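You operate a simulated robot arm through the tools that you are given. There is no shell and no other tool. Be economical: measure what you need, move in short steps, check, and stop when the job is done.

You run a simulated two-armed robot. Do the job below in one go: nothing can be reset, and whatever is moved stays where it is left.

Task
Shut the second chest drawer from the top. Screw the lid back on the white jar. Take the orange sensor and leave it on top of the blue oil filter. Put two of the brown cartons from the top of the wooden table on the shelf under the wooden table. Take the green block from the deck of the grey cart and put it on the top of the sloped mudguard. Put the steel plug from the top of the blue-legged bench on top of the black tape roll. Do these in any order. Set down upright: brown carton, green block, steel plug.

Only the result counts: the job must be done as asked and must still hold three seconds after the hand-in. Knocking over, shifting, dropping, spilling or breaking anything else fails it. A push-on lid holds only when it is set on centred and level and pressed home; a screw cap is set on level and turned clockwise until tight.

Robot
Two 7-joint arms with fingered hands on one trunk, on a base that drives. Base frame: it is fixed to the floor where the robot stands at the start and does not move with it; the origin is under the middle of the robot, x ahead of it, y to its left, z up; the surface under the hand at the start is at about z = 1000. Lengths are in mm, angles in rad, forces in N, time in s.
The left shoulder is at the start at [99, 128, 1086], the right one opposite. Places, roughly: black tape roll (8x8x3 cm) [11200, 3500, 900]; blue oil filter [500, 2500, 1000]; brown carton (10x7x8 cm) [-400, 1900, 900]; green block [7250, 2000, 500]; orange sensor [0, 2500, 1000]; second chest drawer [600, -300, 800]; shelf under the wooden table [-100, 2200, 300]; steel plug (4x4x9 cm) [11100, 3700, 900]; top of the sloped mudguard [8000, -1900, 1300]; white jar [0, 2000, 1000]. Payload 5 kg a hand.
The tool frame of a hand sits at the grasp point between the pads (the TCP): z along the fingers, y along the line on which they close. The tips reach 37 mm beyond it. The gripper opens to 124 mm. The gripper's body begins 43 mm behind the TCP. The gripper is a hand of 3 fingers: y runs from the thumb to the fingers, the wrist lies at [-21, -116, -203] in the tool frame, and closing takes about 1.5 s.
Orientation is that of the tool frame in the base frame, as [roll, pitch, yaw] about the fixed x, y, z axes, in that order (R = Rz(yaw) Ry(pitch) Rx(roll)). With the fingers straight down and the wrist toward the robot, the tool's x, y and z point along [0, 1, 0], [1, 0, 0] and [0, 0, -1] of the base frame.

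Tools
- The arms move only by the tool play_rows. It takes "left_rows", "right_rows" or both (then of equal length, played together; a hand with none holds still); each is a list of rows, each a list of 6 numbers: the shift along the tool's x, y, z in cm, then the turn, a rotation vector about the tool's x, y, z in rad. In form: [[dx, dy, dz, ax, ay, az], ...]. A call has 1 to 10 rows; each row shifts and turns the commanded pose from where the row before left it, along the tool's axes as they then stand. "left_grip" and "right_grip" are, for a hand that has rows, the gripper command, from -1 (shut) to 1 (fully open), values between in proportion, set as the call begins (left out, the last holds). Rows are played at 5 a second. More than 50 mm and 0.15 rad between two rows, or a gripper value outside its range, and nothing of the call is played. A pose out of reach is approached as far as the arm can. The call stops where the force on the tool passes 40 N (or 10 N more than at its start, if that is more) or the arm is blocked; 0.2 s more then pass. Each finger travels about 45 mm/s and halts on what it meets, pressing with about 28 N; the grip force reading is that of the motor and also rises with nothing between the fingers. The clock runs only during rows and for 0.2 s after the last one: add rows that do not move to give the fingers time. The reply holds the time, the measured pose of the TCP, the force on the tool along the base axes, the opening and the grip force, in the units named above and with some noise, with the torque about the TCP (base axes, N m) and any sound that the robot's microphone picked up.
- Cameras (640 x 400 px; columns grow to the right, rows downward): "scene" is now at [242.2, -52.5, 1230.1]; the picture's right is [-0.52, -0.85, 0.00], its down [-0.65, 0.40, -0.65] and it looks along [0.55, -0.34, -0.76] (base axes); focal length 214 px, centre (320, 200). "left" rides on the left gripper at [-72, -104, -154] in its tool frame; the picture's right is [-0.83, -0.26, 0.49], its down [0.51, -0.72, 0.47] and it looks along [0.23, 0.64, 0.73] (tool axes); focal length 243 px, centre (320, 200). "right" rides on the right gripper at [72, -104, -154] in its tool frame; the picture's right is [-0.83, 0.26, -0.49], its down [-0.51, -0.72, 0.47] and it looks along [-0.23, 0.64, 0.73] (tool axes); focal length 243 px, centre (320, 200). There is no depth. A picture from a camera that has moved, and an enlarged one, comes with that camera's place and axes in the base frame and with its lens. The place of the scene camera against the robot may be out by one fixed shift of up to 18 mm in any direction.
- get_image(camera): a new picture of that camera. It takes no simulated time.
- lift_body(by): slides the trunk up (or, below 0, down) by that many mm; the arms and the scene camera ride with it, the base frame stays. It gives what a move gives, with no picture.
- steer(legs): drives the robot by 1 to 6 legs, each [ahead, left, turn to the left] in mm, mm and rad, along the robot's own axes; the way and the turn of a leg run together, so that a leg with both is an arc; at most 1500 mm and 3.142 rad a leg. The arms and the cameras ride along, it lands a little off, and it stops where it bumps. It gives what a move gives.
- curl_fingers(index, middle, thumb_bend, thumb_turn, hand): sets how far each is bent, from 0 (flat) to 1 (curled in); at 0.3 the hand is open as for a grip, at 0.7 the pads meet at the TCP. One left out holds its place. A second passes; each finger stops where it meets its share of the squeeze, and holds until it gets a number again. A gripper value or a shape takes the hand back. It gives what a move gives, with no picture; readings hold the bend of each and the force on the fingers (four entries, about 0 where the hand has none), thumb and palm. thumb_turn goes from beside the hand (0) to across from the fingers (1), as for a grip.
- grasp_type(shape, hand): the hand has 3 fingers and takes this shape, open, in about a second: jaw (thumb against the fingers, like two jaws); tri (thumb and two fingers); tip (a fingertip pinch); poke (one finger out to press); point (the index stretched); flat (the hand flat); cup (the hand cupped); fist (a fist). The gripper value then closes the fingers along that shape, each until it touches; the sizes above hold for jaw. It gives what a move gives, with no picture.
- head_to(pan, tilt): turns the head with the scene camera to pan (to the left, within 1.396 rad either way) and tilt (down, from -0.506 to 1.204), counted from straight ahead of the robot. It gives what a move gives.
- zoom(camera, box): a new picture of the part [left, top, right, bottom] of that camera's present view, enlarged. It takes no simulated time.
- close_job(): hands the job in; it is judged then, once.

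Work in short steps. Places have to be worked out from the pictures, the camera data and where the tool is seen: move nearer, look again, correct. Check each grasp and each placing, and mend what went wrong. You have 186 turns and 158 pictures in all, those below and enlarged ones among them. Open the grippers and draw the arms clear of the work before you hand the job in, unless the task says otherwise.

The tools are called after "Emit:" as a command line: name --argument value ..., lists and objects as JSON in quotes. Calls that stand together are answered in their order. play_rows: Moves the arms, as the interface text tells. Its arguments: {"type":"object","properties":{"left_rows":{"type":"array","items":{"type":"array","items":{"type":"number"}}},"left_grip":{"type":"number"},"right_rows":{"type":"array","items":{"type":"array","items":{"type":"number"}}},"right_grip":{"type":"number"}},"required":[]} The other tools are called the same way: lift_body (by) slides the trunk up or down; grasp_type (shape, hand) gives the hand a shape; curl_fingers (index, middle, thumb_bend, thumb_turn, hand) moves the fingers one by one; steer (legs) drives the base; head_to (pan, tilt) turns the head that bears the scene camera; get_image (camera) takes a picture; zoom (camera, box) takes an enlarged picture of a part of a camera's view; close_job () hands the job in.

At the start:

```text
time: 0.0
left_position: [843.3, 172.3, 1024.7]
left_orientation: [-3.141, -0.001, 1.571]
left_contact_force: [-0.3, 0.0, 0.3]
left_torque: [0.04, -0.01, 0.0]
left_finger_gap: 123.6
left_gripper_force: 0.0
left_shape: jaw
left_bend: [0.3, 0.3, 0.3, 0.98]
left_finger forces: [0.1, 0.1, 0.0, 0.1, 0.0, 0.0]
right_position: [610.0, -332.9, 1061.6]
right_orientation: [-3.142, 0.002, 1.568]
right_contact_force: [-0.2, 0.3, 0.0]
right_torque: [0.01, -0.01, 0.0]
right_finger_gap: 123.6
right_gripper_force: 0.0
right_shape: jaw
right_bend: [0.3, 0.3, 0.3, 0.98]
right_finger forces: [0.0, 0.0, 0.0, 0.1, 0.0, 0.1]
trunk travel left (down, up): [-275.0, 288.0]
robot x, y, heading: [1.8, -2.2, 0.001]
head pan, tilt: [-0.552, 0.867]
```

scene: 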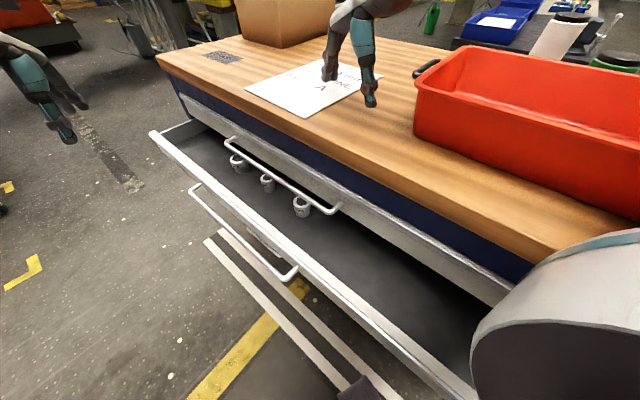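
right: 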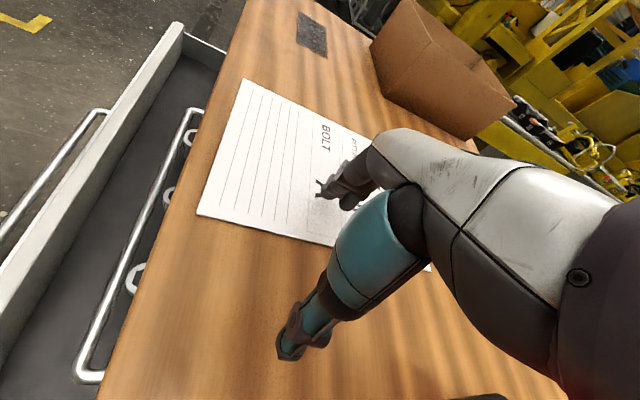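
left: 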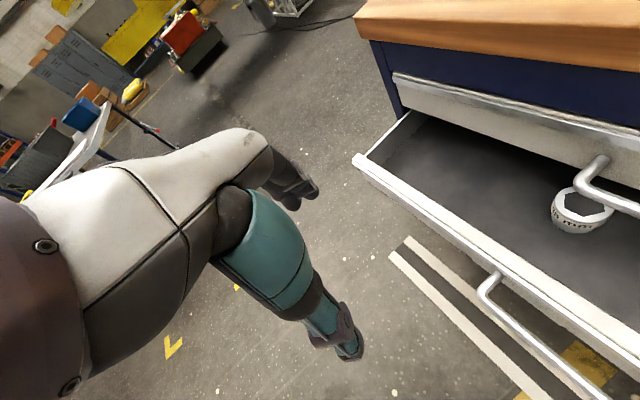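

The second drawer stands open, its front facing roughly +y (about 20° off the x axis). Before driving I look to the left to see the free floor.

Emit:
head_to --pan 1.1 --tilt 0.4

```text
time: 1.7
left_position: [844.9, 170.9, 1024.1]
left_orientation: [3.141, 0.0, 1.572]
left_contact_force: [0.9, -0.1, 0.1]
left_torque: [-0.02, 0.01, -0.01]
left_finger_gap: 123.8
left_gripper_force: 0.1
left_shape: jaw
left_bend: [0.3, 0.3, 0.3, 0.98]
left_finger forces: [0.1, 0.0, 0.1, 0.1, 0.0, 0.1]
right_position: [609.3, -331.8, 1062.0]
right_orientation: [-3.141, 0.001, 1.571]
right_contact_force: [-0.3, 0.1, -0.3]
right_torque: [0.01, 0.03, -0.01]
right_finger_gap: 123.6
right_gripper_force: 0.0
right_shape: jaw
right_bend: [0.3, 0.3, 0.3, 0.98]
right_finger forces: [0.1, 0.0, 0.1, 0.0, 0.1, 0.1]
trunk travel left (down, up): [-275.0, 288.0]
robot x, y, heading: [4.6, -0.3, 0.004]
head pan, tilt: [1.1, 0.4]
```

Emit:
get_image --camera "scene"

```text
154 pictures are left
camera scene: at [218.5, 70.5, 1270.6], right [0.89, -0.45, 0.0], down [-0.18, -0.35, -0.92], along [0.42, 0.82, -0.39], focal length 214 px, centre (320, 200)
```

scene: 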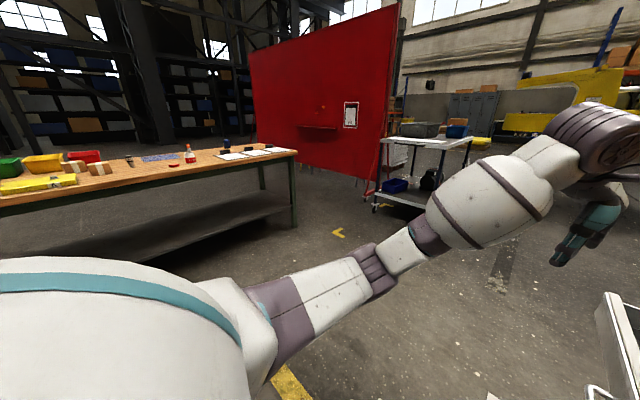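

Floor between chest and table is free. I drive left and turn to face the drawer front, keeping about 0.9 m from it.

Emit:
steer --legs '[[250, 780, 0], [0, 0, -1.21]]'

Emit:
head_to --pan 0 --tilt 0.7

Emit:
get_image --camera "scene"

```text
time: 12.0
left_position: [717.6, 65.2, 1024.6]
left_orientation: [-3.141, 0.0, 0.382]
left_contact_force: [0.3, -0.4, -0.3]
left_torque: [0.01, 0.0, 0.04]
left_finger_gap: 123.7
left_gripper_force: 0.1
left_shape: jaw
left_bend: [0.3, 0.3, 0.3, 0.98]
left_finger forces: [0.1, 0.0, 0.0, 0.1, 0.0, 0.1]
right_position: [162.0, 96.5, 1061.8]
right_orientation: [3.141, 0.0, 0.382]
right_contact_force: [0.6, -0.8, 0.6]
right_torque: [-0.02, 0.02, 0.0]
right_finger_gap: 123.6
right_gripper_force: 0.0
right_shape: jaw
right_bend: [0.3, 0.3, 0.3, 0.98]
right_finger forces: [0.0, 0.0, 0.0, 0.1, 0.1, 0.0]
trunk travel left (down, up): [-275.0, 288.0]
robot x, y, heading: [243.8, 783.0, -1.191]
head pan, tilt: [1.1, 0.4]
```

```text
time: 13.3
left_position: [715.7, 65.6, 1024.8]
left_orientation: [3.14, 0.002, 0.381]
left_contact_force: [0.2, -0.3, 0.5]
left_torque: [0.02, -0.02, -0.04]
left_finger_gap: 123.3
left_gripper_force: 0.0
left_shape: jaw
left_bend: [0.3, 0.3, 0.3, 0.98]
left_finger forces: [0.1, 0.0, 0.0, 0.0, 0.1, 0.0]
right_position: [161.1, 96.9, 1061.8]
right_orientation: [-3.141, -0.002, 0.379]
right_contact_force: [0.9, -0.3, 0.0]
right_torque: [-0.02, 0.01, -0.01]
right_finger_gap: 123.9
right_gripper_force: 0.0
right_shape: jaw
right_bend: [0.3, 0.3, 0.3, 0.98]
right_finger forces: [0.0, 0.1, 0.0, 0.1, 0.0, 0.1]
trunk travel left (down, up): [-275.0, 288.0]
robot x, y, heading: [244.7, 784.9, -1.183]
head pan, tilt: [0.0, 0.7]
```

```text
153 pictures are left
camera scene: at [339.4, 529.4, 1243.7], right [-0.93, -0.37, 0.0], down [-0.24, 0.6, -0.77], along [0.29, -0.71, -0.64], focal length 214 px, centre (320, 200)
```

scene: 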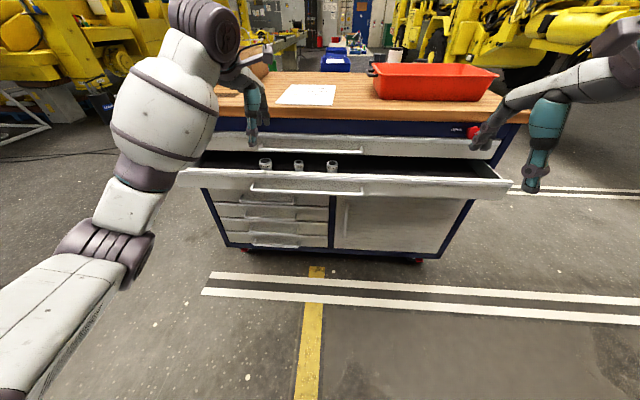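

The wide second drawer is open with three small cups in it; its front handle is at about 845 mm ahead, 90 mm right of me, z≈800. I retract the left hand and turn the right hand to point forward as a fist.

Emit:
grasp_type --hand "right" --shape "fist"

Emit:
play_rows --left_rows '[[0, -2.5, 0, 0, 0, 0], [0, -2.5, 0, 0, 0, 0], [0, -2.5, 0, 0, 0, 0], [0, -2.5, 0, 0, 0, 0], [0, -2.5, 0, 0, 0, 0], [0, -2.5, 0, 0, 0, 0], [0, -2.5, 0, 0, 0, 0], [0, -2.5, 0, 0, 0, 0], [0, -2.5, 0, 0, 0, 0], [0, -2.5, 0, 0, 0, 0]]' --right_rows '[[1.5, 0, 0, -0.14, 0, 0], [1.5, 0, 0, -0.14, 0, 0], [1.5, 0, 0, -0.14, 0, 0], [1.5, 0, 0, -0.14, 0, 0], [1.5, 0, 0, -0.14, 0, 0], [1.5, 0, 0, -0.14, 0, 0], [1.5, 0, 0, -0.14, 0, 0], [1.5, 0, 0, -0.14, 0, 0], [1.5, 0, 0, -0.14, 0, 0], [1.5, 0, 0, -0.14, 0, 0]]'

Emit:
get_image --camera "scene"

```text
time: 14.2
left_position: [717.8, 65.6, 1024.7]
left_orientation: [-3.141, -0.001, 0.381]
left_contact_force: [-0.2, 1.5, -0.7]
left_torque: [-0.05, -0.01, 0.0]
left_finger_gap: 123.9
left_gripper_force: 0.0
left_shape: jaw
left_bend: [0.3, 0.3, 0.3, 0.98]
left_finger forces: [0.0, 0.0, 0.1, 0.1, 0.0, 0.0]
right_position: [162.3, 95.8, 1061.3]
right_orientation: [-3.141, 0.0, 0.38]
right_contact_force: [-0.1, -0.6, 0.0]
right_torque: [0.01, -0.03, 0.01]
right_finger_gap: 0.1
right_gripper_force: 0.1
right_shape: fist
right_bend: [1.0, 1.0, 0.84, 0.84]
right_finger forces: [0.0, 0.0, 0.0, 0.0, 0.0, 0.0]
trunk travel left (down, up): [-275.0, 288.0]
robot x, y, heading: [240.3, 784.4, -1.189]
head pan, tilt: [0.0, 0.7]
```

```text
time: 16.4
left_position: [623.7, 296.3, 1024.6]
left_orientation: [-3.14, 0.0, 0.382]
left_contact_force: [-0.5, -0.2, 0.5]
left_torque: [0.0, 0.03, 0.03]
left_finger_gap: 123.7
left_gripper_force: 0.1
left_shape: jaw
left_bend: [0.3, 0.3, 0.3, 0.98]
left_finger forces: [0.0, 0.2, 0.0, 0.1, 0.0, 0.1]
right_position: [312.4, 77.2, 1075.0]
right_orientation: [1.741, -0.001, 0.381]
right_contact_force: [-0.7, 0.1, -0.1]
right_torque: [-0.01, -0.03, 0.03]
right_finger_gap: 0.2
right_gripper_force: 0.0
right_shape: fist
right_bend: [1.0, 1.0, 0.84, 0.84]
right_finger forces: [0.0, 0.0, 0.1, 0.1, 0.0, 0.1]
right hand out of reach, approached as far as the arm can: row 4, 5, 6, 7
trunk travel left (down, up): [-275.0, 288.0]
robot x, y, heading: [242.5, 788.2, -1.184]
head pan, tilt: [0.0, 0.7]
```

```text
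152 pictures are left
camera scene: at [340.0, 528.8, 1243.5], right [-0.93, -0.37, 0.0], down [-0.24, 0.6, -0.76], along [0.28, -0.71, -0.64], focal length 214 px, centre (320, 200)
```

scene: 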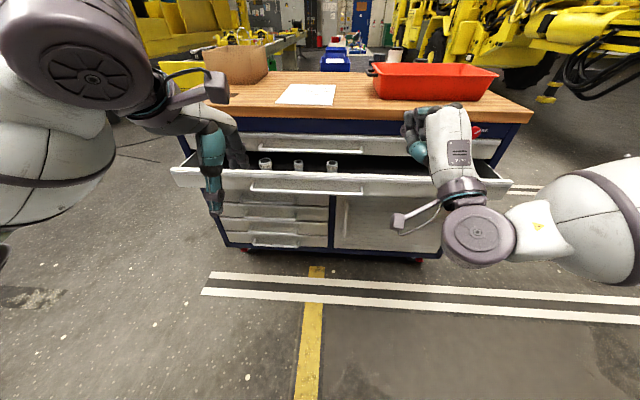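

Right fist points forward. I lower the trunk so the fist comes to z≈815 and move it left toward the drawer's middle.

Emit:
lift_body --by -260

Emit:
play_rows --right_rows '[[3, 0, 0, 0, 0, 0], [3, 0, 0, 0, 0, 0], [3, 0, 0, -0.05, 0, 0], [2, 0, 0, -0.1, 0, 0]]'

Emit:
get_image --camera "scene"

```text
time: 19.1
left_position: [627.0, 288.3, 766.0]
left_orientation: [-3.123, -0.001, 0.383]
left_contact_force: [0.6, -0.6, 0.0]
left_torque: [-0.02, -0.03, 0.02]
left_finger_gap: 123.7
left_gripper_force: 0.1
left_shape: jaw
left_bend: [0.3, 0.3, 0.3, 0.98]
left_finger forces: [0.0, 0.1, 0.0, 0.0, 0.1, 0.0]
right_position: [328.8, 32.7, 735.9]
right_orientation: [1.879, 0.0, 0.382]
right_contact_force: [0.1, 0.7, 0.1]
right_torque: [-0.02, 0.0, 0.02]
right_finger_gap: 0.0
right_gripper_force: 0.1
right_shape: fist
right_bend: [1.0, 1.0, 0.84, 0.84]
right_finger forces: [0.0, 0.0, 0.0, 0.1, 0.0, 0.0]
trunk travel left (down, up): [-15.0, 548.0]
robot x, y, heading: [242.0, 784.7, -1.188]
head pan, tilt: [0.0, 0.7]
```

```text
time: 20.1
left_position: [627.9, 287.3, 765.6]
left_orientation: [-3.125, 0.0, 0.382]
left_contact_force: [-0.4, -0.8, -0.7]
left_torque: [-0.02, -0.01, 0.01]
left_finger_gap: 124.0
left_gripper_force: 0.1
left_shape: jaw
left_bend: [0.3, 0.3, 0.3, 0.98]
left_finger forces: [0.0, 0.0, 0.0, 0.0, 0.1, 0.0]
right_position: [432.7, 73.2, 734.8]
right_orientation: [1.728, 0.0, 0.38]
right_contact_force: [0.0, 0.5, 0.5]
right_torque: [0.02, 0.0, 0.02]
right_finger_gap: 0.0
right_gripper_force: 0.0
right_shape: fist
right_bend: [1.0, 1.0, 0.84, 0.84]
right_finger forces: [0.0, 0.0, 0.1, 0.1, 0.0, 0.1]
trunk travel left (down, up): [-15.0, 548.0]
robot x, y, heading: [241.3, 783.5, -1.188]
head pan, tilt: [0.0, 0.7]
```

```text
151 pictures are left
camera scene: at [372.2, 447.8, 961.3], right [-0.93, -0.37, 0.0], down [-0.24, 0.6, -0.76], along [0.28, -0.71, -0.64], focal length 214 px, centre (320, 200)
```

scene: 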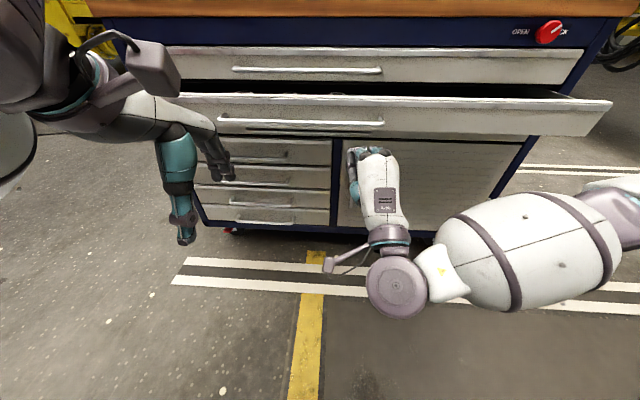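

Fist is at z≈735, centred on the drawer; the front face spans z≈753–838. I raise 60 mm and push forward.

Emit:
lift_body --by 62

Emit:
play_rows --right_rows '[[0, 0, 0, -0.15, 0, 0], [0, 0, 3, 0, 0, 0], [0, 0, 3, 0, 0, 0], [0, 0, 3, 0, 0, 0], [0, 0, 3, 0, 0, 0], [0, 0, 3, 0, 0, 0], [0, 0, 3, 0, 0, 0]]'

Emit:
get_image --camera "scene"

```text
time: 21.1
left_position: [627.6, 288.0, 827.6]
left_orientation: [-3.121, 0.001, 0.382]
left_contact_force: [-0.5, 0.5, -1.0]
left_torque: [0.01, -0.02, -0.01]
left_finger_gap: 123.5
left_gripper_force: 0.1
left_shape: jaw
left_bend: [0.3, 0.3, 0.3, 0.98]
left_finger forces: [0.0, 0.0, 0.0, 0.1, 0.0, 0.0]
right_position: [432.3, 73.1, 795.9]
right_orientation: [1.731, 0.0, 0.382]
right_contact_force: [0.5, 0.2, 0.1]
right_torque: [-0.02, -0.01, -0.03]
right_finger_gap: 0.0
right_gripper_force: 0.2
right_shape: fist
right_bend: [1.0, 1.0, 0.84, 0.84]
right_finger forces: [0.0, 0.0, 0.0, 0.0, 0.0, 0.0]
trunk travel left (down, up): [-77.0, 486.0]
robot x, y, heading: [242.0, 781.2, -1.189]
head pan, tilt: [0.0, 0.7]
```

```text
time: 22.7
left_position: [627.1, 286.3, 827.8]
left_orientation: [-3.121, -0.001, 0.38]
left_contact_force: [0.1, -0.8, -0.9]
left_torque: [0.03, -0.01, 0.0]
left_finger_gap: 123.9
left_gripper_force: 0.1
left_shape: jaw
left_bend: [0.3, 0.3, 0.3, 0.98]
left_finger forces: [0.1, 0.1, 0.0, 0.0, 0.0, 0.1]
right_position: [500.4, -94.9, 793.8]
right_orientation: [1.584, 0.002, 0.382]
right_contact_force: [-0.6, -0.4, -0.6]
right_torque: [-0.05, 0.01, -0.02]
right_finger_gap: 0.2
right_gripper_force: 0.0
right_shape: fist
right_bend: [1.0, 1.0, 0.84, 0.84]
right_finger forces: [0.0, 0.0, 0.1, 0.0, 0.0, 0.1]
trunk travel left (down, up): [-77.0, 486.0]
robot x, y, heading: [246.4, 788.7, -1.188]
head pan, tilt: [0.0, 0.7]
```

```text
150 pictures are left
camera scene: at [366.8, 461.4, 1015.7], right [-0.93, -0.37, 0.0], down [-0.24, 0.6, -0.76], along [0.28, -0.71, -0.64], focal length 214 px, centre (320, 200)
```

scene: 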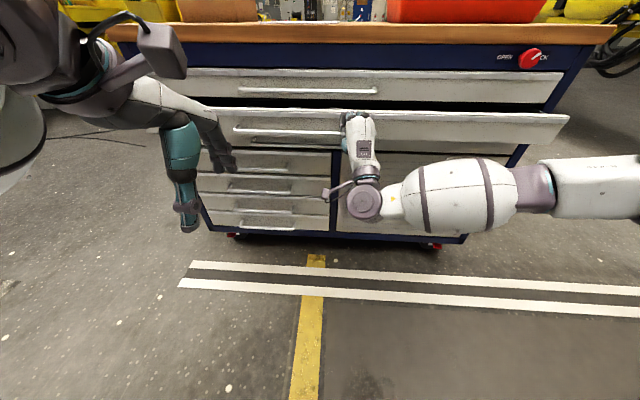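

Fist is at the drawer front and the drawer seems to be moving. I keep pushing until resistance.

Emit:
play_rows --right_rows '[[0, 0, 3, 0, 0, 0], [0, 0, 3, 0, 0, 0], [0, 0, 3, 0, 0, 0], [0, 0, 3, 0, 0, 0], [0, 0, 3, 0, 0, 0], [0, 0, 3, 0, 0, 0], [0, 0, 3, 0, 0, 0]]'

Emit:
get_image --camera "scene"

```text
time: 23.8
left_position: [624.7, 290.3, 829.8]
left_orientation: [-3.127, 0.0, 0.381]
left_contact_force: [-0.3, -0.5, -0.2]
left_torque: [0.04, 0.01, 0.03]
left_finger_gap: 123.5
left_gripper_force: 0.1
left_shape: jaw
left_bend: [0.3, 0.3, 0.3, 0.98]
left_finger forces: [0.1, 0.1, 0.1, 0.0, 0.0, 0.1]
right_position: [545.9, -201.3, 803.1]
right_orientation: [1.565, -0.01, 0.394]
right_contact_force: [-19.4, 34.6, 9.8]
right_torque: [1.46, 0.4, 0.83]
right_finger_gap: 0.0
right_gripper_force: 0.0
right_shape: fist
right_bend: [1.0, 1.0, 0.84, 0.84]
right_finger forces: [0.7, 4.8, 0.1, 0.0, 53.3, 0.0]
right hand out of reach, approached as far as the arm can: row 5
trunk travel left (down, up): [-77.0, 486.0]
robot x, y, heading: [243.1, 785.7, -1.186]
head pan, tilt: [0.0, 0.7]
stopped in row 5 (right hand): the force on the tool passed its limit at 112 N (the readings are from after the stop); the commanded pose is now the measured one
```

```text
149 pictures are left
camera scene: at [364.1, 464.9, 1017.1], right [-0.93, -0.37, 0.0], down [-0.24, 0.6, -0.77], along [0.28, -0.71, -0.64], focal length 214 px, centre (320, 200)
```

scene: 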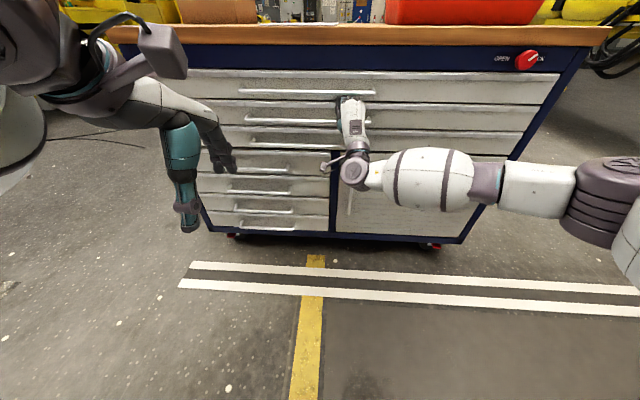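

The drawer hit its stop with 112 N and looks flush. I retract the arm and check.

Emit:
play_rows --right_rows '[[0, 0, -4, 0, 0, 0], [0, 0, -4, 0, 0, 0], [0, 0, -4, 0, 0, 0], [0, 0, -4, 0, 0, 0], [0, 0, -4, 0, 0, 0], [-3, 0, -4, 0, 0, 0], [-4, 0, 0, 0, 0, 0], [-4, 0, 0, 0, 0, 0]]'

Emit:
zoom --camera "scene" --box '[160, 40, 600, 260]'

```text
time: 25.6
left_position: [626.3, 287.9, 828.9]
left_orientation: [-3.123, -0.001, 0.381]
left_contact_force: [0.2, 0.6, 0.3]
left_torque: [-0.02, -0.03, -0.04]
left_finger_gap: 124.0
left_gripper_force: 0.0
left_shape: jaw
left_bend: [0.3, 0.3, 0.3, 0.98]
left_finger forces: [0.0, 0.0, 0.0, 0.0, 0.0, 0.1]
right_position: [352.9, -25.9, 799.5]
right_orientation: [1.572, -0.006, 0.394]
right_contact_force: [-0.4, -0.3, -0.2]
right_torque: [0.02, -0.03, 0.0]
right_finger_gap: 0.0
right_gripper_force: 0.2
right_shape: fist
right_bend: [1.0, 1.0, 0.84, 0.84]
right_finger forces: [0.0, 0.0, 0.1, 0.0, 0.1, 0.0]
trunk travel left (down, up): [-77.0, 486.0]
robot x, y, heading: [239.9, 784.7, -1.187]
head pan, tilt: [0.0, 0.7]
```

```text
1.45 times, centred on (380, 150) of scene
camera zoom: at [365.1, 462.8, 1016.5], right [-0.93, -0.37, 0.0], down [-0.24, 0.6, -0.77], along [0.29, -0.71, -0.64], focal length 312 px, centre (233, 273)
```

zoom: 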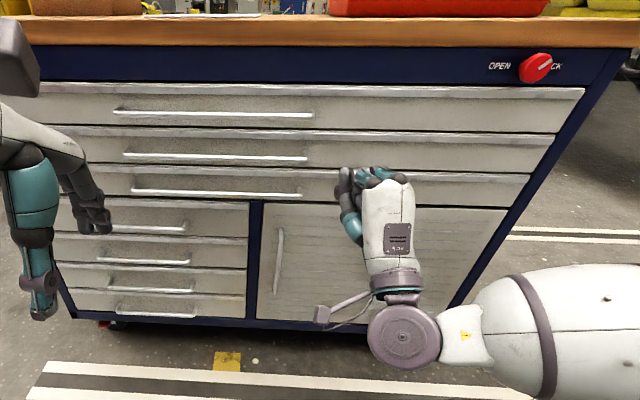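

All drawers are flush; drawer done. Now I raise the trunk, turn around to face the wooden table and look.

Emit:
lift_body --by 198

Emit:
grasp_type --hand "right" --shape "jaw"

Emit:
play_rows --right_rows '[[-0.5, 0, 0, 0.15, 0, 0], [-0.5, 0, 0, 0.15, 0, 0], [-0.5, 0, 0, 0.15, 0, 0], [-0.5, 0, 0, 0.15, 0, 0], [-0.5, 0, 0, 0.15, 0, 0], [-0.5, 0, 0, 0.15, 0, 0], [-0.5, 0, 0, 0.15, 0, 0], [-0.5, 0, 0, 0.15, 0, 0], [-0.5, 0, 0, 0.15, 0, 0], [-0.5, 0, 0, 0.15, 0, 0]]'

Emit:
steer --legs '[[0, 0, 3.14]]'

Emit:
head_to --pan 0 --tilt 0.45

Emit:
get_image --camera "scene"

```text
time: 27.7
left_position: [626.9, 287.7, 1024.8]
left_orientation: [-3.121, -0.001, 0.382]
left_contact_force: [-0.6, 0.1, 0.4]
left_torque: [0.0, -0.03, -0.02]
left_finger_gap: 123.6
left_gripper_force: 0.1
left_shape: jaw
left_bend: [0.3, 0.3, 0.3, 0.98]
left_finger forces: [0.0, 0.0, 0.0, 0.0, 0.0, 0.0]
right_position: [355.7, -26.7, 996.3]
right_orientation: [1.573, -0.004, 0.393]
right_contact_force: [-0.4, 0.1, -0.3]
right_torque: [-0.05, -0.02, 0.01]
right_finger_gap: 0.0
right_gripper_force: 0.0
right_shape: fist
right_bend: [1.0, 1.0, 0.84, 0.84]
right_finger forces: [0.1, 0.0, 0.1, 0.1, 0.0, 0.0]
trunk travel left (down, up): [-275.0, 288.0]
robot x, y, heading: [242.4, 783.1, -1.188]
head pan, tilt: [0.0, 0.7]
```

```text
time: 28.6
left_position: [626.4, 287.1, 1025.7]
left_orientation: [-3.123, 0.0, 0.381]
left_contact_force: [-0.6, 0.2, 0.1]
left_torque: [0.02, 0.02, 0.0]
left_finger_gap: 123.9
left_gripper_force: 0.0
left_shape: jaw
left_bend: [0.3, 0.3, 0.3, 0.98]
left_finger forces: [0.1, 0.0, 0.1, 0.0, 0.1, 0.0]
right_position: [355.7, -25.1, 995.1]
right_orientation: [1.572, -0.004, 0.391]
right_contact_force: [-0.1, 0.9, 1.0]
right_torque: [0.01, 0.04, -0.03]
right_finger_gap: 123.5
right_gripper_force: 0.0
right_shape: jaw
right_bend: [0.3, 0.3, 0.3, 0.97]
right_finger forces: [0.0, 0.1, 0.0, 0.0, 0.0, 0.1]
trunk travel left (down, up): [-275.0, 288.0]
robot x, y, heading: [243.3, 786.2, -1.192]
head pan, tilt: [0.0, 0.7]
```

```text
time: 30.8
left_position: [627.4, 288.4, 1025.6]
left_orientation: [-3.123, -0.001, 0.383]
left_contact_force: [-0.5, 0.3, -0.6]
left_torque: [-0.02, 0.0, -0.01]
left_finger_gap: 123.7
left_gripper_force: 0.1
left_shape: jaw
left_bend: [0.3, 0.3, 0.3, 0.98]
left_finger forces: [0.0, 0.1, 0.0, 0.1, 0.0, 0.0]
right_position: [309.3, -46.1, 995.9]
right_orientation: [3.073, -0.006, 0.393]
right_contact_force: [0.8, -0.3, -0.2]
right_torque: [0.02, 0.01, 0.0]
right_finger_gap: 123.7
right_gripper_force: 0.1
right_shape: jaw
right_bend: [0.3, 0.3, 0.3, 0.97]
right_finger forces: [0.0, 0.0, 0.0, 0.1, 0.0, 0.0]
trunk travel left (down, up): [-275.0, 288.0]
robot x, y, heading: [246.8, 782.2, -1.189]
head pan, tilt: [0.0, 0.7]
```

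```text
time: 38.6
left_position: [-137.3, 1287.6, 1025.9]
left_orientation: [-3.123, -0.001, -2.77]
left_contact_force: [-1.3, 0.3, 0.0]
left_torque: [-0.01, -0.01, -0.01]
left_finger_gap: 123.8
left_gripper_force: 0.0
left_shape: jaw
left_bend: [0.3, 0.3, 0.3, 0.98]
left_finger forces: [0.1, 0.0, 0.0, 0.0, 0.0, 0.1]
right_position: [184.5, 1615.6, 995.4]
right_orientation: [3.071, -0.003, -2.758]
right_contact_force: [0.4, -0.6, 0.3]
right_torque: [0.02, 0.03, -0.01]
right_finger_gap: 123.7
right_gripper_force: 0.1
right_shape: jaw
right_bend: [0.3, 0.3, 0.3, 0.97]
right_finger forces: [0.0, 0.1, 0.1, 0.0, 0.1, 0.0]
trunk travel left (down, up): [-275.0, 288.0]
robot x, y, heading: [246.1, 781.7, 1.945]
head pan, tilt: [0.0, 0.7]
```

```text
time: 39.3
left_position: [-136.6, 1285.6, 1025.8]
left_orientation: [-3.122, 0.0, -2.77]
left_contact_force: [0.5, 0.3, 0.5]
left_torque: [0.01, 0.02, 0.03]
left_finger_gap: 123.6
left_gripper_force: 0.1
left_shape: jaw
left_bend: [0.3, 0.3, 0.3, 0.98]
left_finger forces: [0.1, 0.1, 0.0, 0.0, 0.1, 0.0]
right_position: [185.2, 1617.3, 994.5]
right_orientation: [3.071, -0.006, -2.76]
right_contact_force: [0.3, 0.8, 0.5]
right_torque: [0.01, 0.02, 0.01]
right_finger_gap: 123.9
right_gripper_force: 0.1
right_shape: jaw
right_bend: [0.3, 0.3, 0.3, 0.97]
right_finger forces: [0.0, 0.0, 0.0, 0.1, 0.0, 0.0]
trunk travel left (down, up): [-275.0, 288.0]
robot x, y, heading: [244.4, 784.3, 1.942]
head pan, tilt: [0.0, 0.45]
```

```text
147 pictures are left
camera scene: at [143.2, 1024.6, 1265.8], right [0.93, 0.36, 0.0], down [0.16, -0.41, -0.9], along [-0.33, 0.84, -0.44], focal length 214 px, centre (320, 200)
```

scene: 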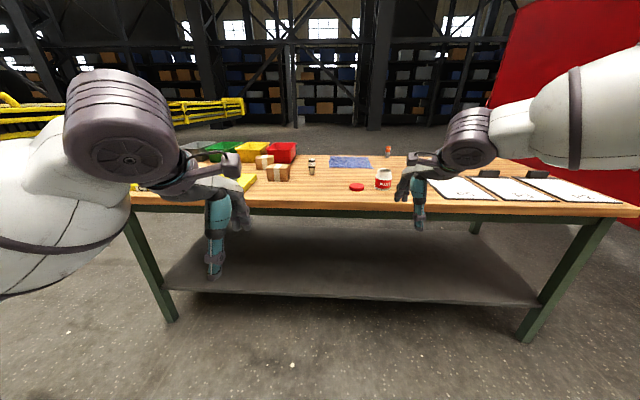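

Now facing the table squarely. I zoom in on the tabletop items.

Emit:
zoom --camera "scene" --box '[230, 130, 450, 220]'

Emit:
zoom --camera "scene" --box '[120, 120, 340, 220]'

Emit:
zoom --camera "scene" --box '[400, 120, 640, 220]'

```text
2.91 times, centred on (340, 175) of scene
camera zoom: at [143.2, 1024.6, 1265.8], right [0.93, 0.36, 0.0], down [0.16, -0.41, -0.9], along [-0.33, 0.84, -0.44], focal length 624 px, centre (262, 273)
```

zoom: 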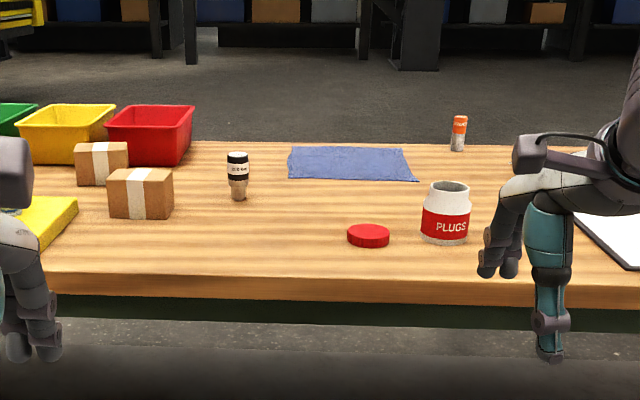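

```text
2.91 times, centred on (230, 170) of scene
camera zoom: at [143.2, 1024.6, 1265.8], right [0.93, 0.36, 0.0], down [0.16, -0.41, -0.9], along [-0.33, 0.84, -0.44], focal length 624 px, centre (582, 287)
```

zoom: 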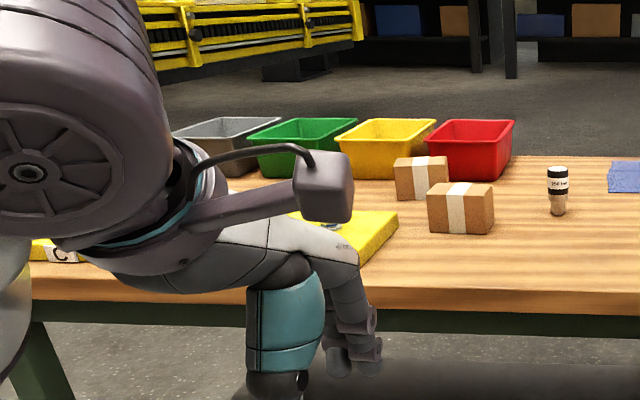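

```text
2.67 times, centred on (520, 170) of scene
camera zoom: at [143.2, 1024.6, 1265.8], right [0.93, 0.36, 0.0], down [0.16, -0.41, -0.9], along [-0.33, 0.84, -0.44], focal length 572 px, centre (-213, 280)
```

zoom: 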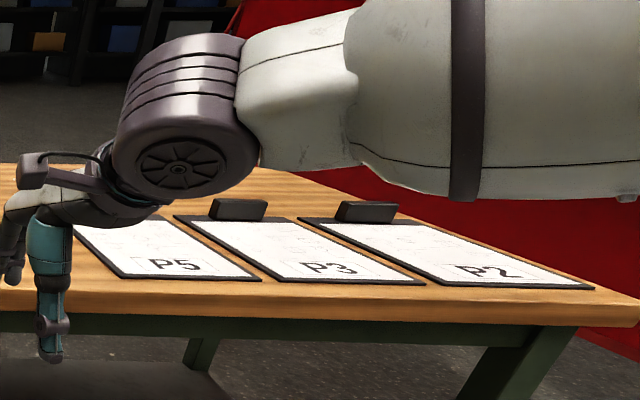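

I see the PLUGS jar, the red lid, two cartons with white tape, an orange/white cylinder at the back (sensor). I raise the trunk and drive closer to see better.

Emit:
lift_body --by 200

Emit:
steer --legs '[[300, -150, 0]]'

Emit:
head_to --pan -0.25 --tilt 0.75

Emit:
get_image --camera "scene"

```text
time: 41.5
left_position: [-136.5, 1287.1, 1224.3]
left_orientation: [-3.124, 0.0, -2.768]
left_contact_force: [1.0, 0.0, -0.3]
left_torque: [-0.01, -0.02, -0.01]
left_finger_gap: 123.8
left_gripper_force: 0.0
left_shape: jaw
left_bend: [0.3, 0.3, 0.3, 0.98]
left_finger forces: [0.1, 0.1, 0.0, 0.0, 0.0, 0.1]
right_position: [185.9, 1616.9, 1194.0]
right_orientation: [3.072, -0.006, -2.759]
right_contact_force: [-0.2, -0.5, 1.2]
right_torque: [0.02, 0.01, 0.02]
right_finger_gap: 124.0
right_gripper_force: 0.0
right_shape: jaw
right_bend: [0.3, 0.3, 0.3, 0.97]
right_finger forces: [0.0, 0.1, 0.0, 0.1, 0.0, 0.0]
trunk travel left (down, up): [-475.0, 88.0]
robot x, y, heading: [243.5, 780.5, 1.94]
head pan, tilt: [0.0, 0.45]
```

```text
time: 43.7
left_position: [-103.1, 1617.1, 1227.2]
left_orientation: [-3.125, 0.0, -2.772]
left_contact_force: [0.9, -0.5, 1.2]
left_torque: [0.0, 0.0, 0.05]
left_finger_gap: 124.0
left_gripper_force: 0.0
left_shape: jaw
left_bend: [0.3, 0.3, 0.3, 0.98]
left_finger forces: [0.0, 0.1, 0.0, 0.1, 0.0, 0.0]
right_position: [219.7, 1945.2, 1197.9]
right_orientation: [3.069, -0.006, -2.762]
right_contact_force: [0.1, -0.2, -0.3]
right_torque: [0.01, -0.03, 0.02]
right_finger_gap: 123.6
right_gripper_force: 0.0
right_shape: jaw
right_bend: [0.3, 0.3, 0.3, 0.97]
right_finger forces: [0.0, 0.0, 0.1, 0.1, 0.0, 0.0]
trunk travel left (down, up): [-475.0, 88.0]
robot x, y, heading: [270.8, 1116.9, 1.934]
head pan, tilt: [0.0, 0.45]
```

```text
time: 44.5
left_position: [-103.2, 1619.9, 1226.8]
left_orientation: [-3.122, -0.001, -2.772]
left_contact_force: [-0.7, -0.1, 0.3]
left_torque: [-0.01, -0.02, 0.0]
left_finger_gap: 123.6
left_gripper_force: 0.1
left_shape: jaw
left_bend: [0.3, 0.3, 0.3, 0.98]
left_finger forces: [0.1, 0.1, 0.0, 0.0, 0.0, 0.1]
right_position: [219.4, 1948.3, 1195.6]
right_orientation: [3.071, -0.005, -2.764]
right_contact_force: [0.3, 1.1, 0.4]
right_torque: [-0.01, -0.02, -0.04]
right_finger_gap: 124.0
right_gripper_force: 0.1
right_shape: jaw
right_bend: [0.3, 0.3, 0.3, 0.97]
right_finger forces: [0.0, 0.1, 0.1, 0.1, 0.0, 0.0]
trunk travel left (down, up): [-475.0, 88.0]
robot x, y, heading: [275.3, 1112.5, 1.937]
head pan, tilt: [-0.25, 0.75]
```

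```text
143 pictures are left
camera scene: at [222.1, 1295.6, 1453.3], right [0.99, 0.12, 0.0], down [0.08, -0.68, -0.73], along [-0.09, 0.73, -0.68], focal length 214 px, centre (320, 200)
```

scene: 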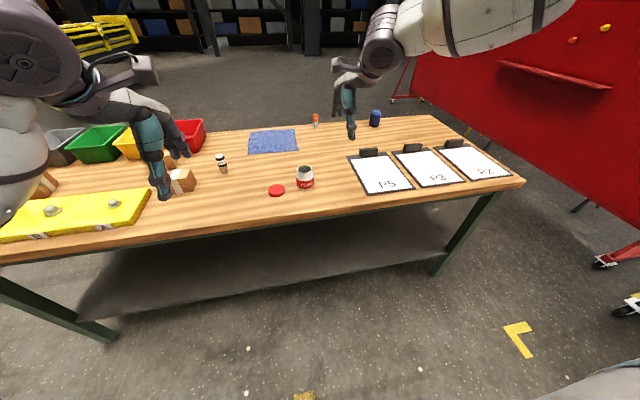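

Table top is at z≈900; jar ≈(79,1965), lid ≈(-31,1921), sensor and blue filter stand near the back edge (I'll do those from behind). I drive so that jar and lid lie in the right hand's range.

Emit:
steer --legs '[[180, 130, 0]]'

Emit:
head_to --pan -0.3 --tilt 1.0

Emit:
get_image --camera "scene"

Emit:
get_image --camera "right"

```text
time: 46.3
left_position: [-286.6, 1739.8, 1227.7]
left_orientation: [-3.126, 0.001, -2.767]
left_contact_force: [-0.8, 0.5, 0.7]
left_torque: [0.01, -0.03, 0.02]
left_finger_gap: 123.7
left_gripper_force: 0.0
left_shape: jaw
left_bend: [0.3, 0.3, 0.3, 0.98]
left_finger forces: [0.0, 0.0, 0.0, 0.0, 0.0, 0.0]
right_position: [33.5, 2069.9, 1197.6]
right_orientation: [3.071, -0.006, -2.76]
right_contact_force: [0.3, -0.4, 1.2]
right_torque: [0.03, 0.03, 0.03]
right_finger_gap: 124.0
right_gripper_force: 0.1
right_shape: jaw
right_bend: [0.3, 0.3, 0.3, 0.97]
right_finger forces: [0.0, 0.0, 0.1, 0.0, 0.0, 0.1]
trunk travel left (down, up): [-475.0, 88.0]
robot x, y, heading: [91.6, 1242.7, 1.941]
head pan, tilt: [-0.25, 0.75]
```

```text
time: 47.0
left_position: [-289.4, 1740.6, 1226.0]
left_orientation: [-3.122, -0.001, -2.77]
left_contact_force: [-0.4, 0.0, 0.6]
left_torque: [0.01, 0.02, -0.02]
left_finger_gap: 123.8
left_gripper_force: 0.1
left_shape: jaw
left_bend: [0.3, 0.3, 0.3, 0.98]
left_finger forces: [0.0, 0.0, 0.1, 0.0, 0.0, 0.1]
right_position: [30.4, 2072.3, 1196.1]
right_orientation: [3.072, -0.005, -2.759]
right_contact_force: [-0.3, 0.0, 0.5]
right_torque: [-0.01, 0.01, 0.01]
right_finger_gap: 123.9
right_gripper_force: 0.0
right_shape: jaw
right_bend: [0.3, 0.3, 0.3, 0.97]
right_finger forces: [0.1, 0.0, 0.0, 0.0, 0.0, 0.1]
trunk travel left (down, up): [-475.0, 88.0]
robot x, y, heading: [91.8, 1240.4, 1.941]
head pan, tilt: [-0.3, 1.0]
```

```text
142 pictures are left
camera scene: at [41.7, 1405.4, 1434.2], right [1.0, 0.07, 0.0], down [0.06, -0.84, -0.54], along [-0.04, 0.54, -0.84], focal length 214 px, centre (320, 200)
```

scene: 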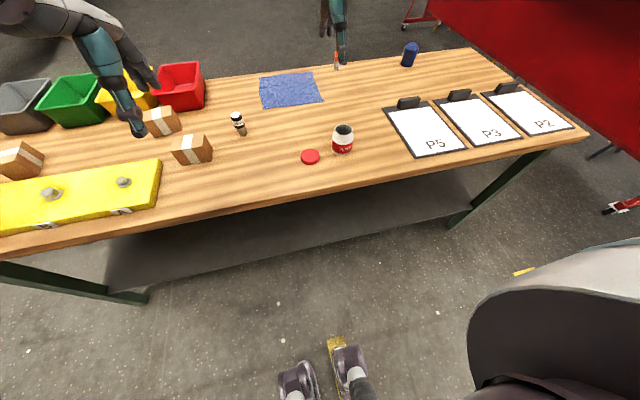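

```text
141 pictures are left
camera right: at [8.2, 1938.5, 1342.3], right [0.69, 0.52, 0.5], down [0.72, -0.45, -0.52], along [-0.05, 0.73, -0.69], focal length 243 px, centre (320, 200)
```

right: 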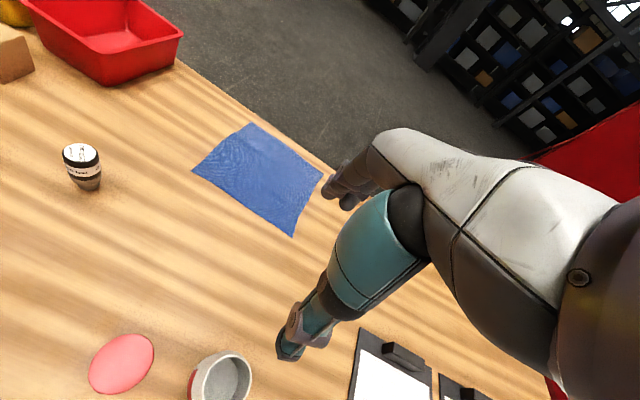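

From both cameras the lid is near (-31,1940) and the jar near (76,2005). I bring the right hand above the lid, 100 mm up, levelled.

Emit:
play_rows --right_rows '[[2.65, -2.5, 0, 0.07, 0, 0], [2.65, -2.5, 0, 0, 0, 0], [2.65, -2.5, 3, 0, 0, 0], [2.65, -2.5, 4, 0, 0, 0], [0, 0, 4, 0, 0, 0], [0, 0, 4, 0, 0, 0], [0, 0, 2.5, 0, 0, 0]]' --right_grip 1

Emit:
get_image --camera "right"

Emit:
get_image --camera "scene"

```text
refused: row 4 steps farther than a row can; nothing moved
```

```text
140 pictures are left
camera right: at [8.2, 1938.5, 1342.3], right [0.69, 0.52, 0.5], down [0.72, -0.45, -0.52], along [-0.05, 0.73, -0.69], focal length 243 px, centre (320, 200)
```

right: 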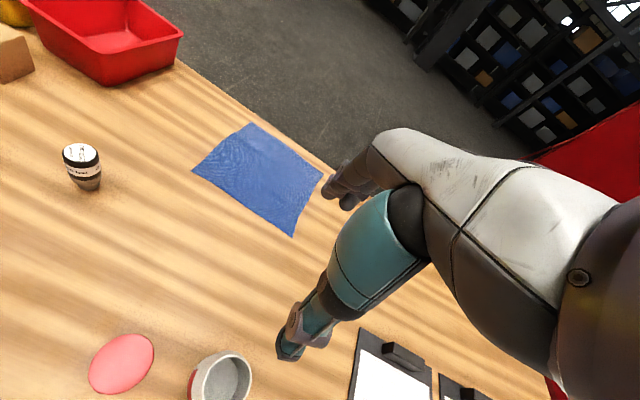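

```text
139 pictures are left
camera scene: at [41.7, 1405.4, 1434.2], right [1.0, 0.07, 0.0], down [0.06, -0.84, -0.54], along [-0.04, 0.54, -0.84], focal length 214 px, centre (320, 200)
```

scene: 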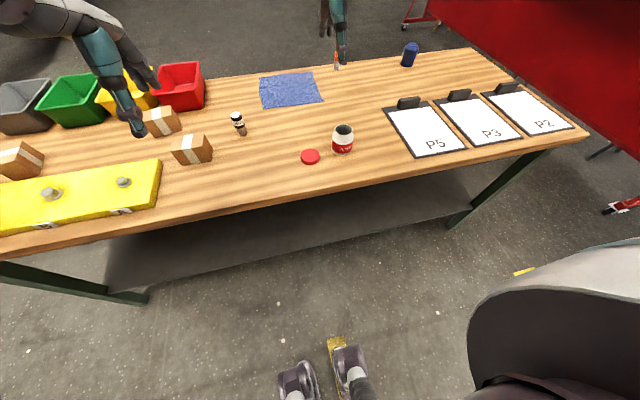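

One row exceeded 50 mm; I split the same move into smaller rows.

Emit:
play_rows --right_rows '[[2.65, -2.5, 2, 0.07, 0, 0], [2.65, -2.5, 2, 0, 0, 0], [2.65, -2.5, 2, 0, 0, 0], [2.65, -2.5, 2, 0, 0, 0], [0, 0, 4, 0, 0, 0], [0, 0, 4, 0, 0, 0], [0, 0, 2.5, 0, 0, 0]]' --right_grip 1

Emit:
get_image --camera "right"

Emit:
get_image --camera "scene"

```text
time: 48.6
left_position: [-289.3, 1740.6, 1226.1]
left_orientation: [-3.125, 0.0, -2.768]
left_contact_force: [0.4, 1.0, 0.2]
left_torque: [-0.01, 0.0, 0.0]
left_finger_gap: 123.9
left_gripper_force: 0.0
left_shape: jaw
left_bend: [0.3, 0.3, 0.3, 0.98]
left_finger forces: [0.1, 0.0, 0.0, 0.1, 0.0, 0.0]
right_position: [-30.6, 1940.0, 1010.3]
right_orientation: [-3.14, -0.006, -2.76]
right_contact_force: [-0.2, -0.4, 0.4]
right_torque: [-0.02, -0.01, 0.02]
right_finger_gap: 123.9
right_gripper_force: 0.0
right_shape: jaw
right_bend: [0.3, 0.3, 0.3, 0.97]
right_finger forces: [0.0, 0.1, 0.0, 0.1, 0.0, 0.0]
trunk travel left (down, up): [-475.0, 88.0]
robot x, y, heading: [93.0, 1239.6, 1.941]
head pan, tilt: [-0.3, 1.0]
```

```text
138 pictures are left
camera right: at [-58.0, 1816.7, 1163.8], right [0.67, 0.55, 0.49], down [0.74, -0.48, -0.47], along [-0.03, 0.68, -0.73], focal length 243 px, centre (320, 200)
```

right: 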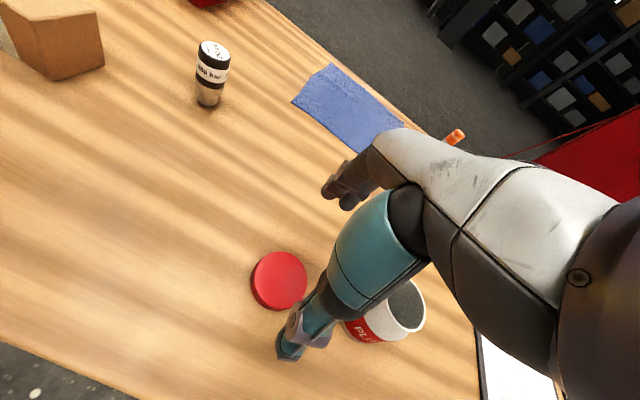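

```text
137 pictures are left
camera scene: at [42.0, 1404.9, 1434.3], right [1.0, 0.07, 0.0], down [0.06, -0.84, -0.54], along [-0.04, 0.54, -0.84], focal length 214 px, centre (320, 200)
```

scene: 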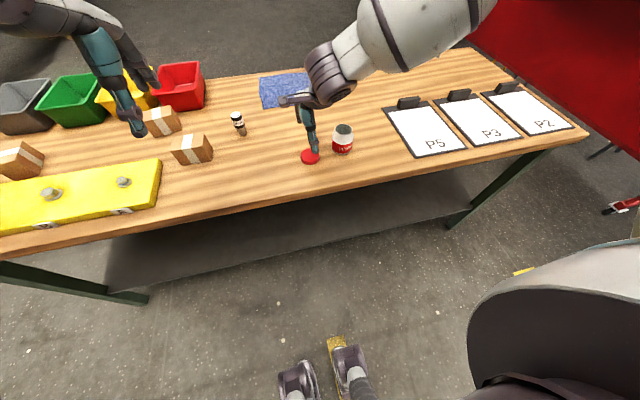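

Lid centre is within ~5 mm of under the TCP. I correct and lower to TCP z≈945 and look.

Emit:
play_rows --right_rows '[[0.2, -0.45, 1.5, 0, 0, 0], [0, 0, 2.5, 0, 0, 0], [0, 0, 2.5, 0, 0, 0]]'

Emit:
get_image --camera "right"

Emit:
zoom --camera "scene" --box '[250, 90, 390, 180]'

```text
time: 49.4
left_position: [-288.7, 1740.6, 1226.4]
left_orientation: [-3.123, 0.001, -2.768]
left_contact_force: [0.1, -0.4, 0.2]
left_torque: [0.02, -0.03, 0.01]
left_finger_gap: 123.8
left_gripper_force: 0.1
left_shape: jaw
left_bend: [0.3, 0.3, 0.3, 0.98]
left_finger forces: [0.0, 0.0, 0.0, 0.0, 0.0, 0.1]
right_position: [-30.2, 1934.1, 946.1]
right_orientation: [-3.141, -0.006, -2.757]
right_contact_force: [0.1, -0.1, -0.2]
right_torque: [-0.01, -0.02, 0.03]
right_finger_gap: 123.8
right_gripper_force: 0.0
right_shape: jaw
right_bend: [0.3, 0.3, 0.3, 0.97]
right_finger forces: [0.0, 0.0, 0.0, 0.1, 0.0, 0.0]
trunk travel left (down, up): [-475.0, 88.0]
robot x, y, heading: [90.2, 1238.7, 1.942]
head pan, tilt: [-0.3, 1.0]
```

```text
136 pictures are left
camera right: at [-58.3, 1810.9, 1100.7], right [0.68, 0.55, 0.49], down [0.74, -0.48, -0.47], along [-0.03, 0.68, -0.73], focal length 243 px, centre (320, 200)
```

right: 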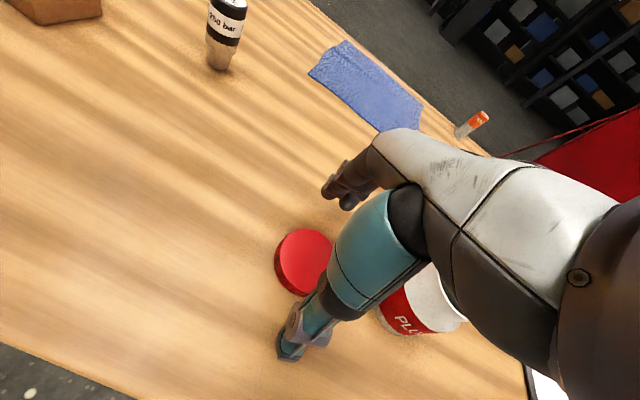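

```text
4.44 times, centred on (320, 135) of scene
camera zoom: at [42.4, 1405.6, 1434.2], right [1.0, 0.07, 0.0], down [0.06, -0.84, -0.54], along [-0.04, 0.54, -0.84], focal length 953 px, centre (320, 489)
```

zoom: 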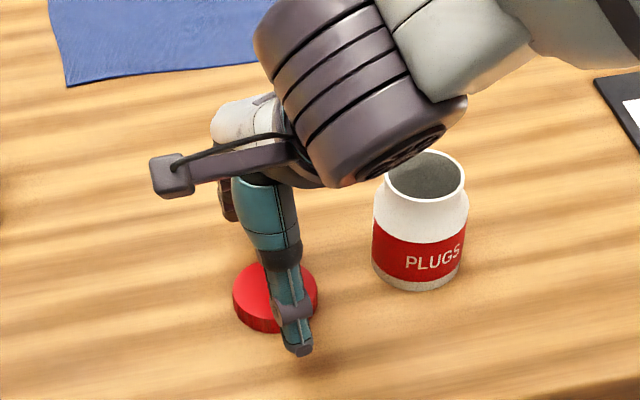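

Triangulation suggests lid at (-29,1940), top z≈884 (table nearer 870). I correct and go down further.

Emit:
play_rows --right_rows '[[-0.2, 0.5, 1, 0, 0, 0], [0, 0, 1, 0, 0, 0]]'

Emit:
get_image --camera "right"

Emit:
zoom --camera "scene" --box '[250, 90, 390, 180]'

```text
time: 50.0
left_position: [-289.4, 1740.5, 1226.0]
left_orientation: [-3.123, -0.001, -2.768]
left_contact_force: [-0.4, 0.8, -0.1]
left_torque: [-0.03, 0.01, -0.01]
left_finger_gap: 123.6
left_gripper_force: 0.1
left_shape: jaw
left_bend: [0.3, 0.3, 0.3, 0.98]
left_finger forces: [0.0, 0.0, 0.0, 0.0, 0.0, 0.0]
right_position: [-29.9, 1939.9, 925.1]
right_orientation: [-3.141, -0.005, -2.757]
right_contact_force: [0.3, 0.1, -0.1]
right_torque: [0.0, 0.02, 0.02]
right_finger_gap: 123.5
right_gripper_force: 0.1
right_shape: jaw
right_bend: [0.3, 0.3, 0.3, 0.97]
right_finger forces: [0.0, 0.0, 0.0, 0.1, 0.0, 0.0]
trunk travel left (down, up): [-475.0, 88.0]
robot x, y, heading: [89.2, 1236.7, 1.94]
head pan, tilt: [-0.3, 1.0]
```

```text
134 pictures are left
camera right: at [-58.0, 1816.7, 1080.0], right [0.67, 0.55, 0.49], down [0.74, -0.48, -0.47], along [-0.03, 0.68, -0.73], focal length 243 px, centre (320, 200)
```

right: 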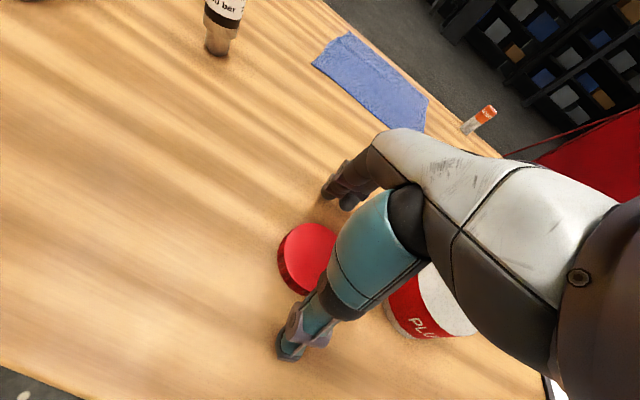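

```text
4.44 times, centred on (320, 135) of scene
camera zoom: at [42.4, 1405.6, 1434.2], right [1.0, 0.07, 0.0], down [0.06, -0.84, -0.54], along [-0.04, 0.54, -0.84], focal length 953 px, centre (320, 489)
```

zoom: 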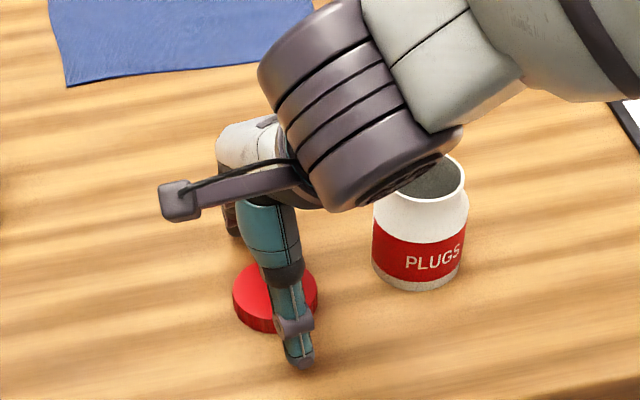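

The fingertips are close to the table. I lower 8 mm more and read forces.

Emit:
play_rows --right_rows '[[0, 0, 0.4, 0, 0, 0], [0, 0, 0.4, 0, 0, 0]]'

Emit:
zoom --camera "right" --box '[220, 120, 460, 370]'

```text
time: 50.6
left_position: [-288.4, 1740.1, 1225.8]
left_orientation: [-3.126, 0.0, -2.768]
left_contact_force: [-0.6, 0.4, 0.6]
left_torque: [-0.05, 0.0, 0.02]
left_finger_gap: 123.6
left_gripper_force: 0.1
left_shape: jaw
left_bend: [0.3, 0.3, 0.3, 0.98]
left_finger forces: [0.0, 0.0, 0.1, 0.0, 0.0, 0.0]
right_position: [-30.5, 1940.3, 918.2]
right_orientation: [3.141, -0.005, -2.76]
right_contact_force: [1.7, -0.6, 2.9]
right_torque: [0.22, -0.02, -0.07]
right_finger_gap: 123.6
right_gripper_force: 0.1
right_shape: jaw
right_bend: [0.3, 0.3, 0.3, 0.97]
right_finger forces: [0.0, 3.2, 0.0, 0.0, 0.0, 0.1]
trunk travel left (down, up): [-475.0, 88.0]
robot x, y, heading: [92.3, 1240.4, 1.948]
head pan, tilt: [-0.3, 1.0]
```

```text
1.60 times, centred on (340, 245) of right
camera zoom: at [-58.1, 1816.3, 1072.3], right [0.68, 0.55, 0.49], down [0.74, -0.48, -0.48], along [-0.03, 0.68, -0.73], focal length 388 px, centre (288, 128)
```

zoom: 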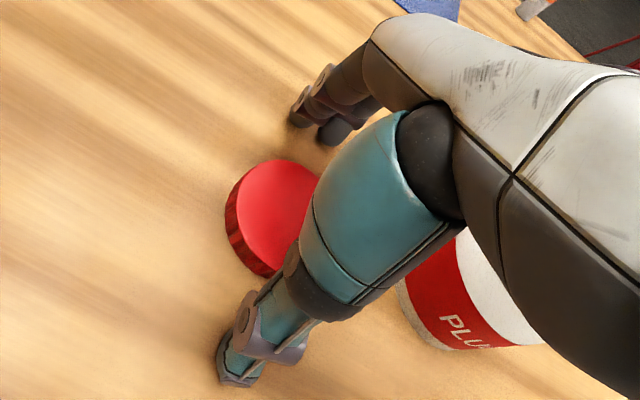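

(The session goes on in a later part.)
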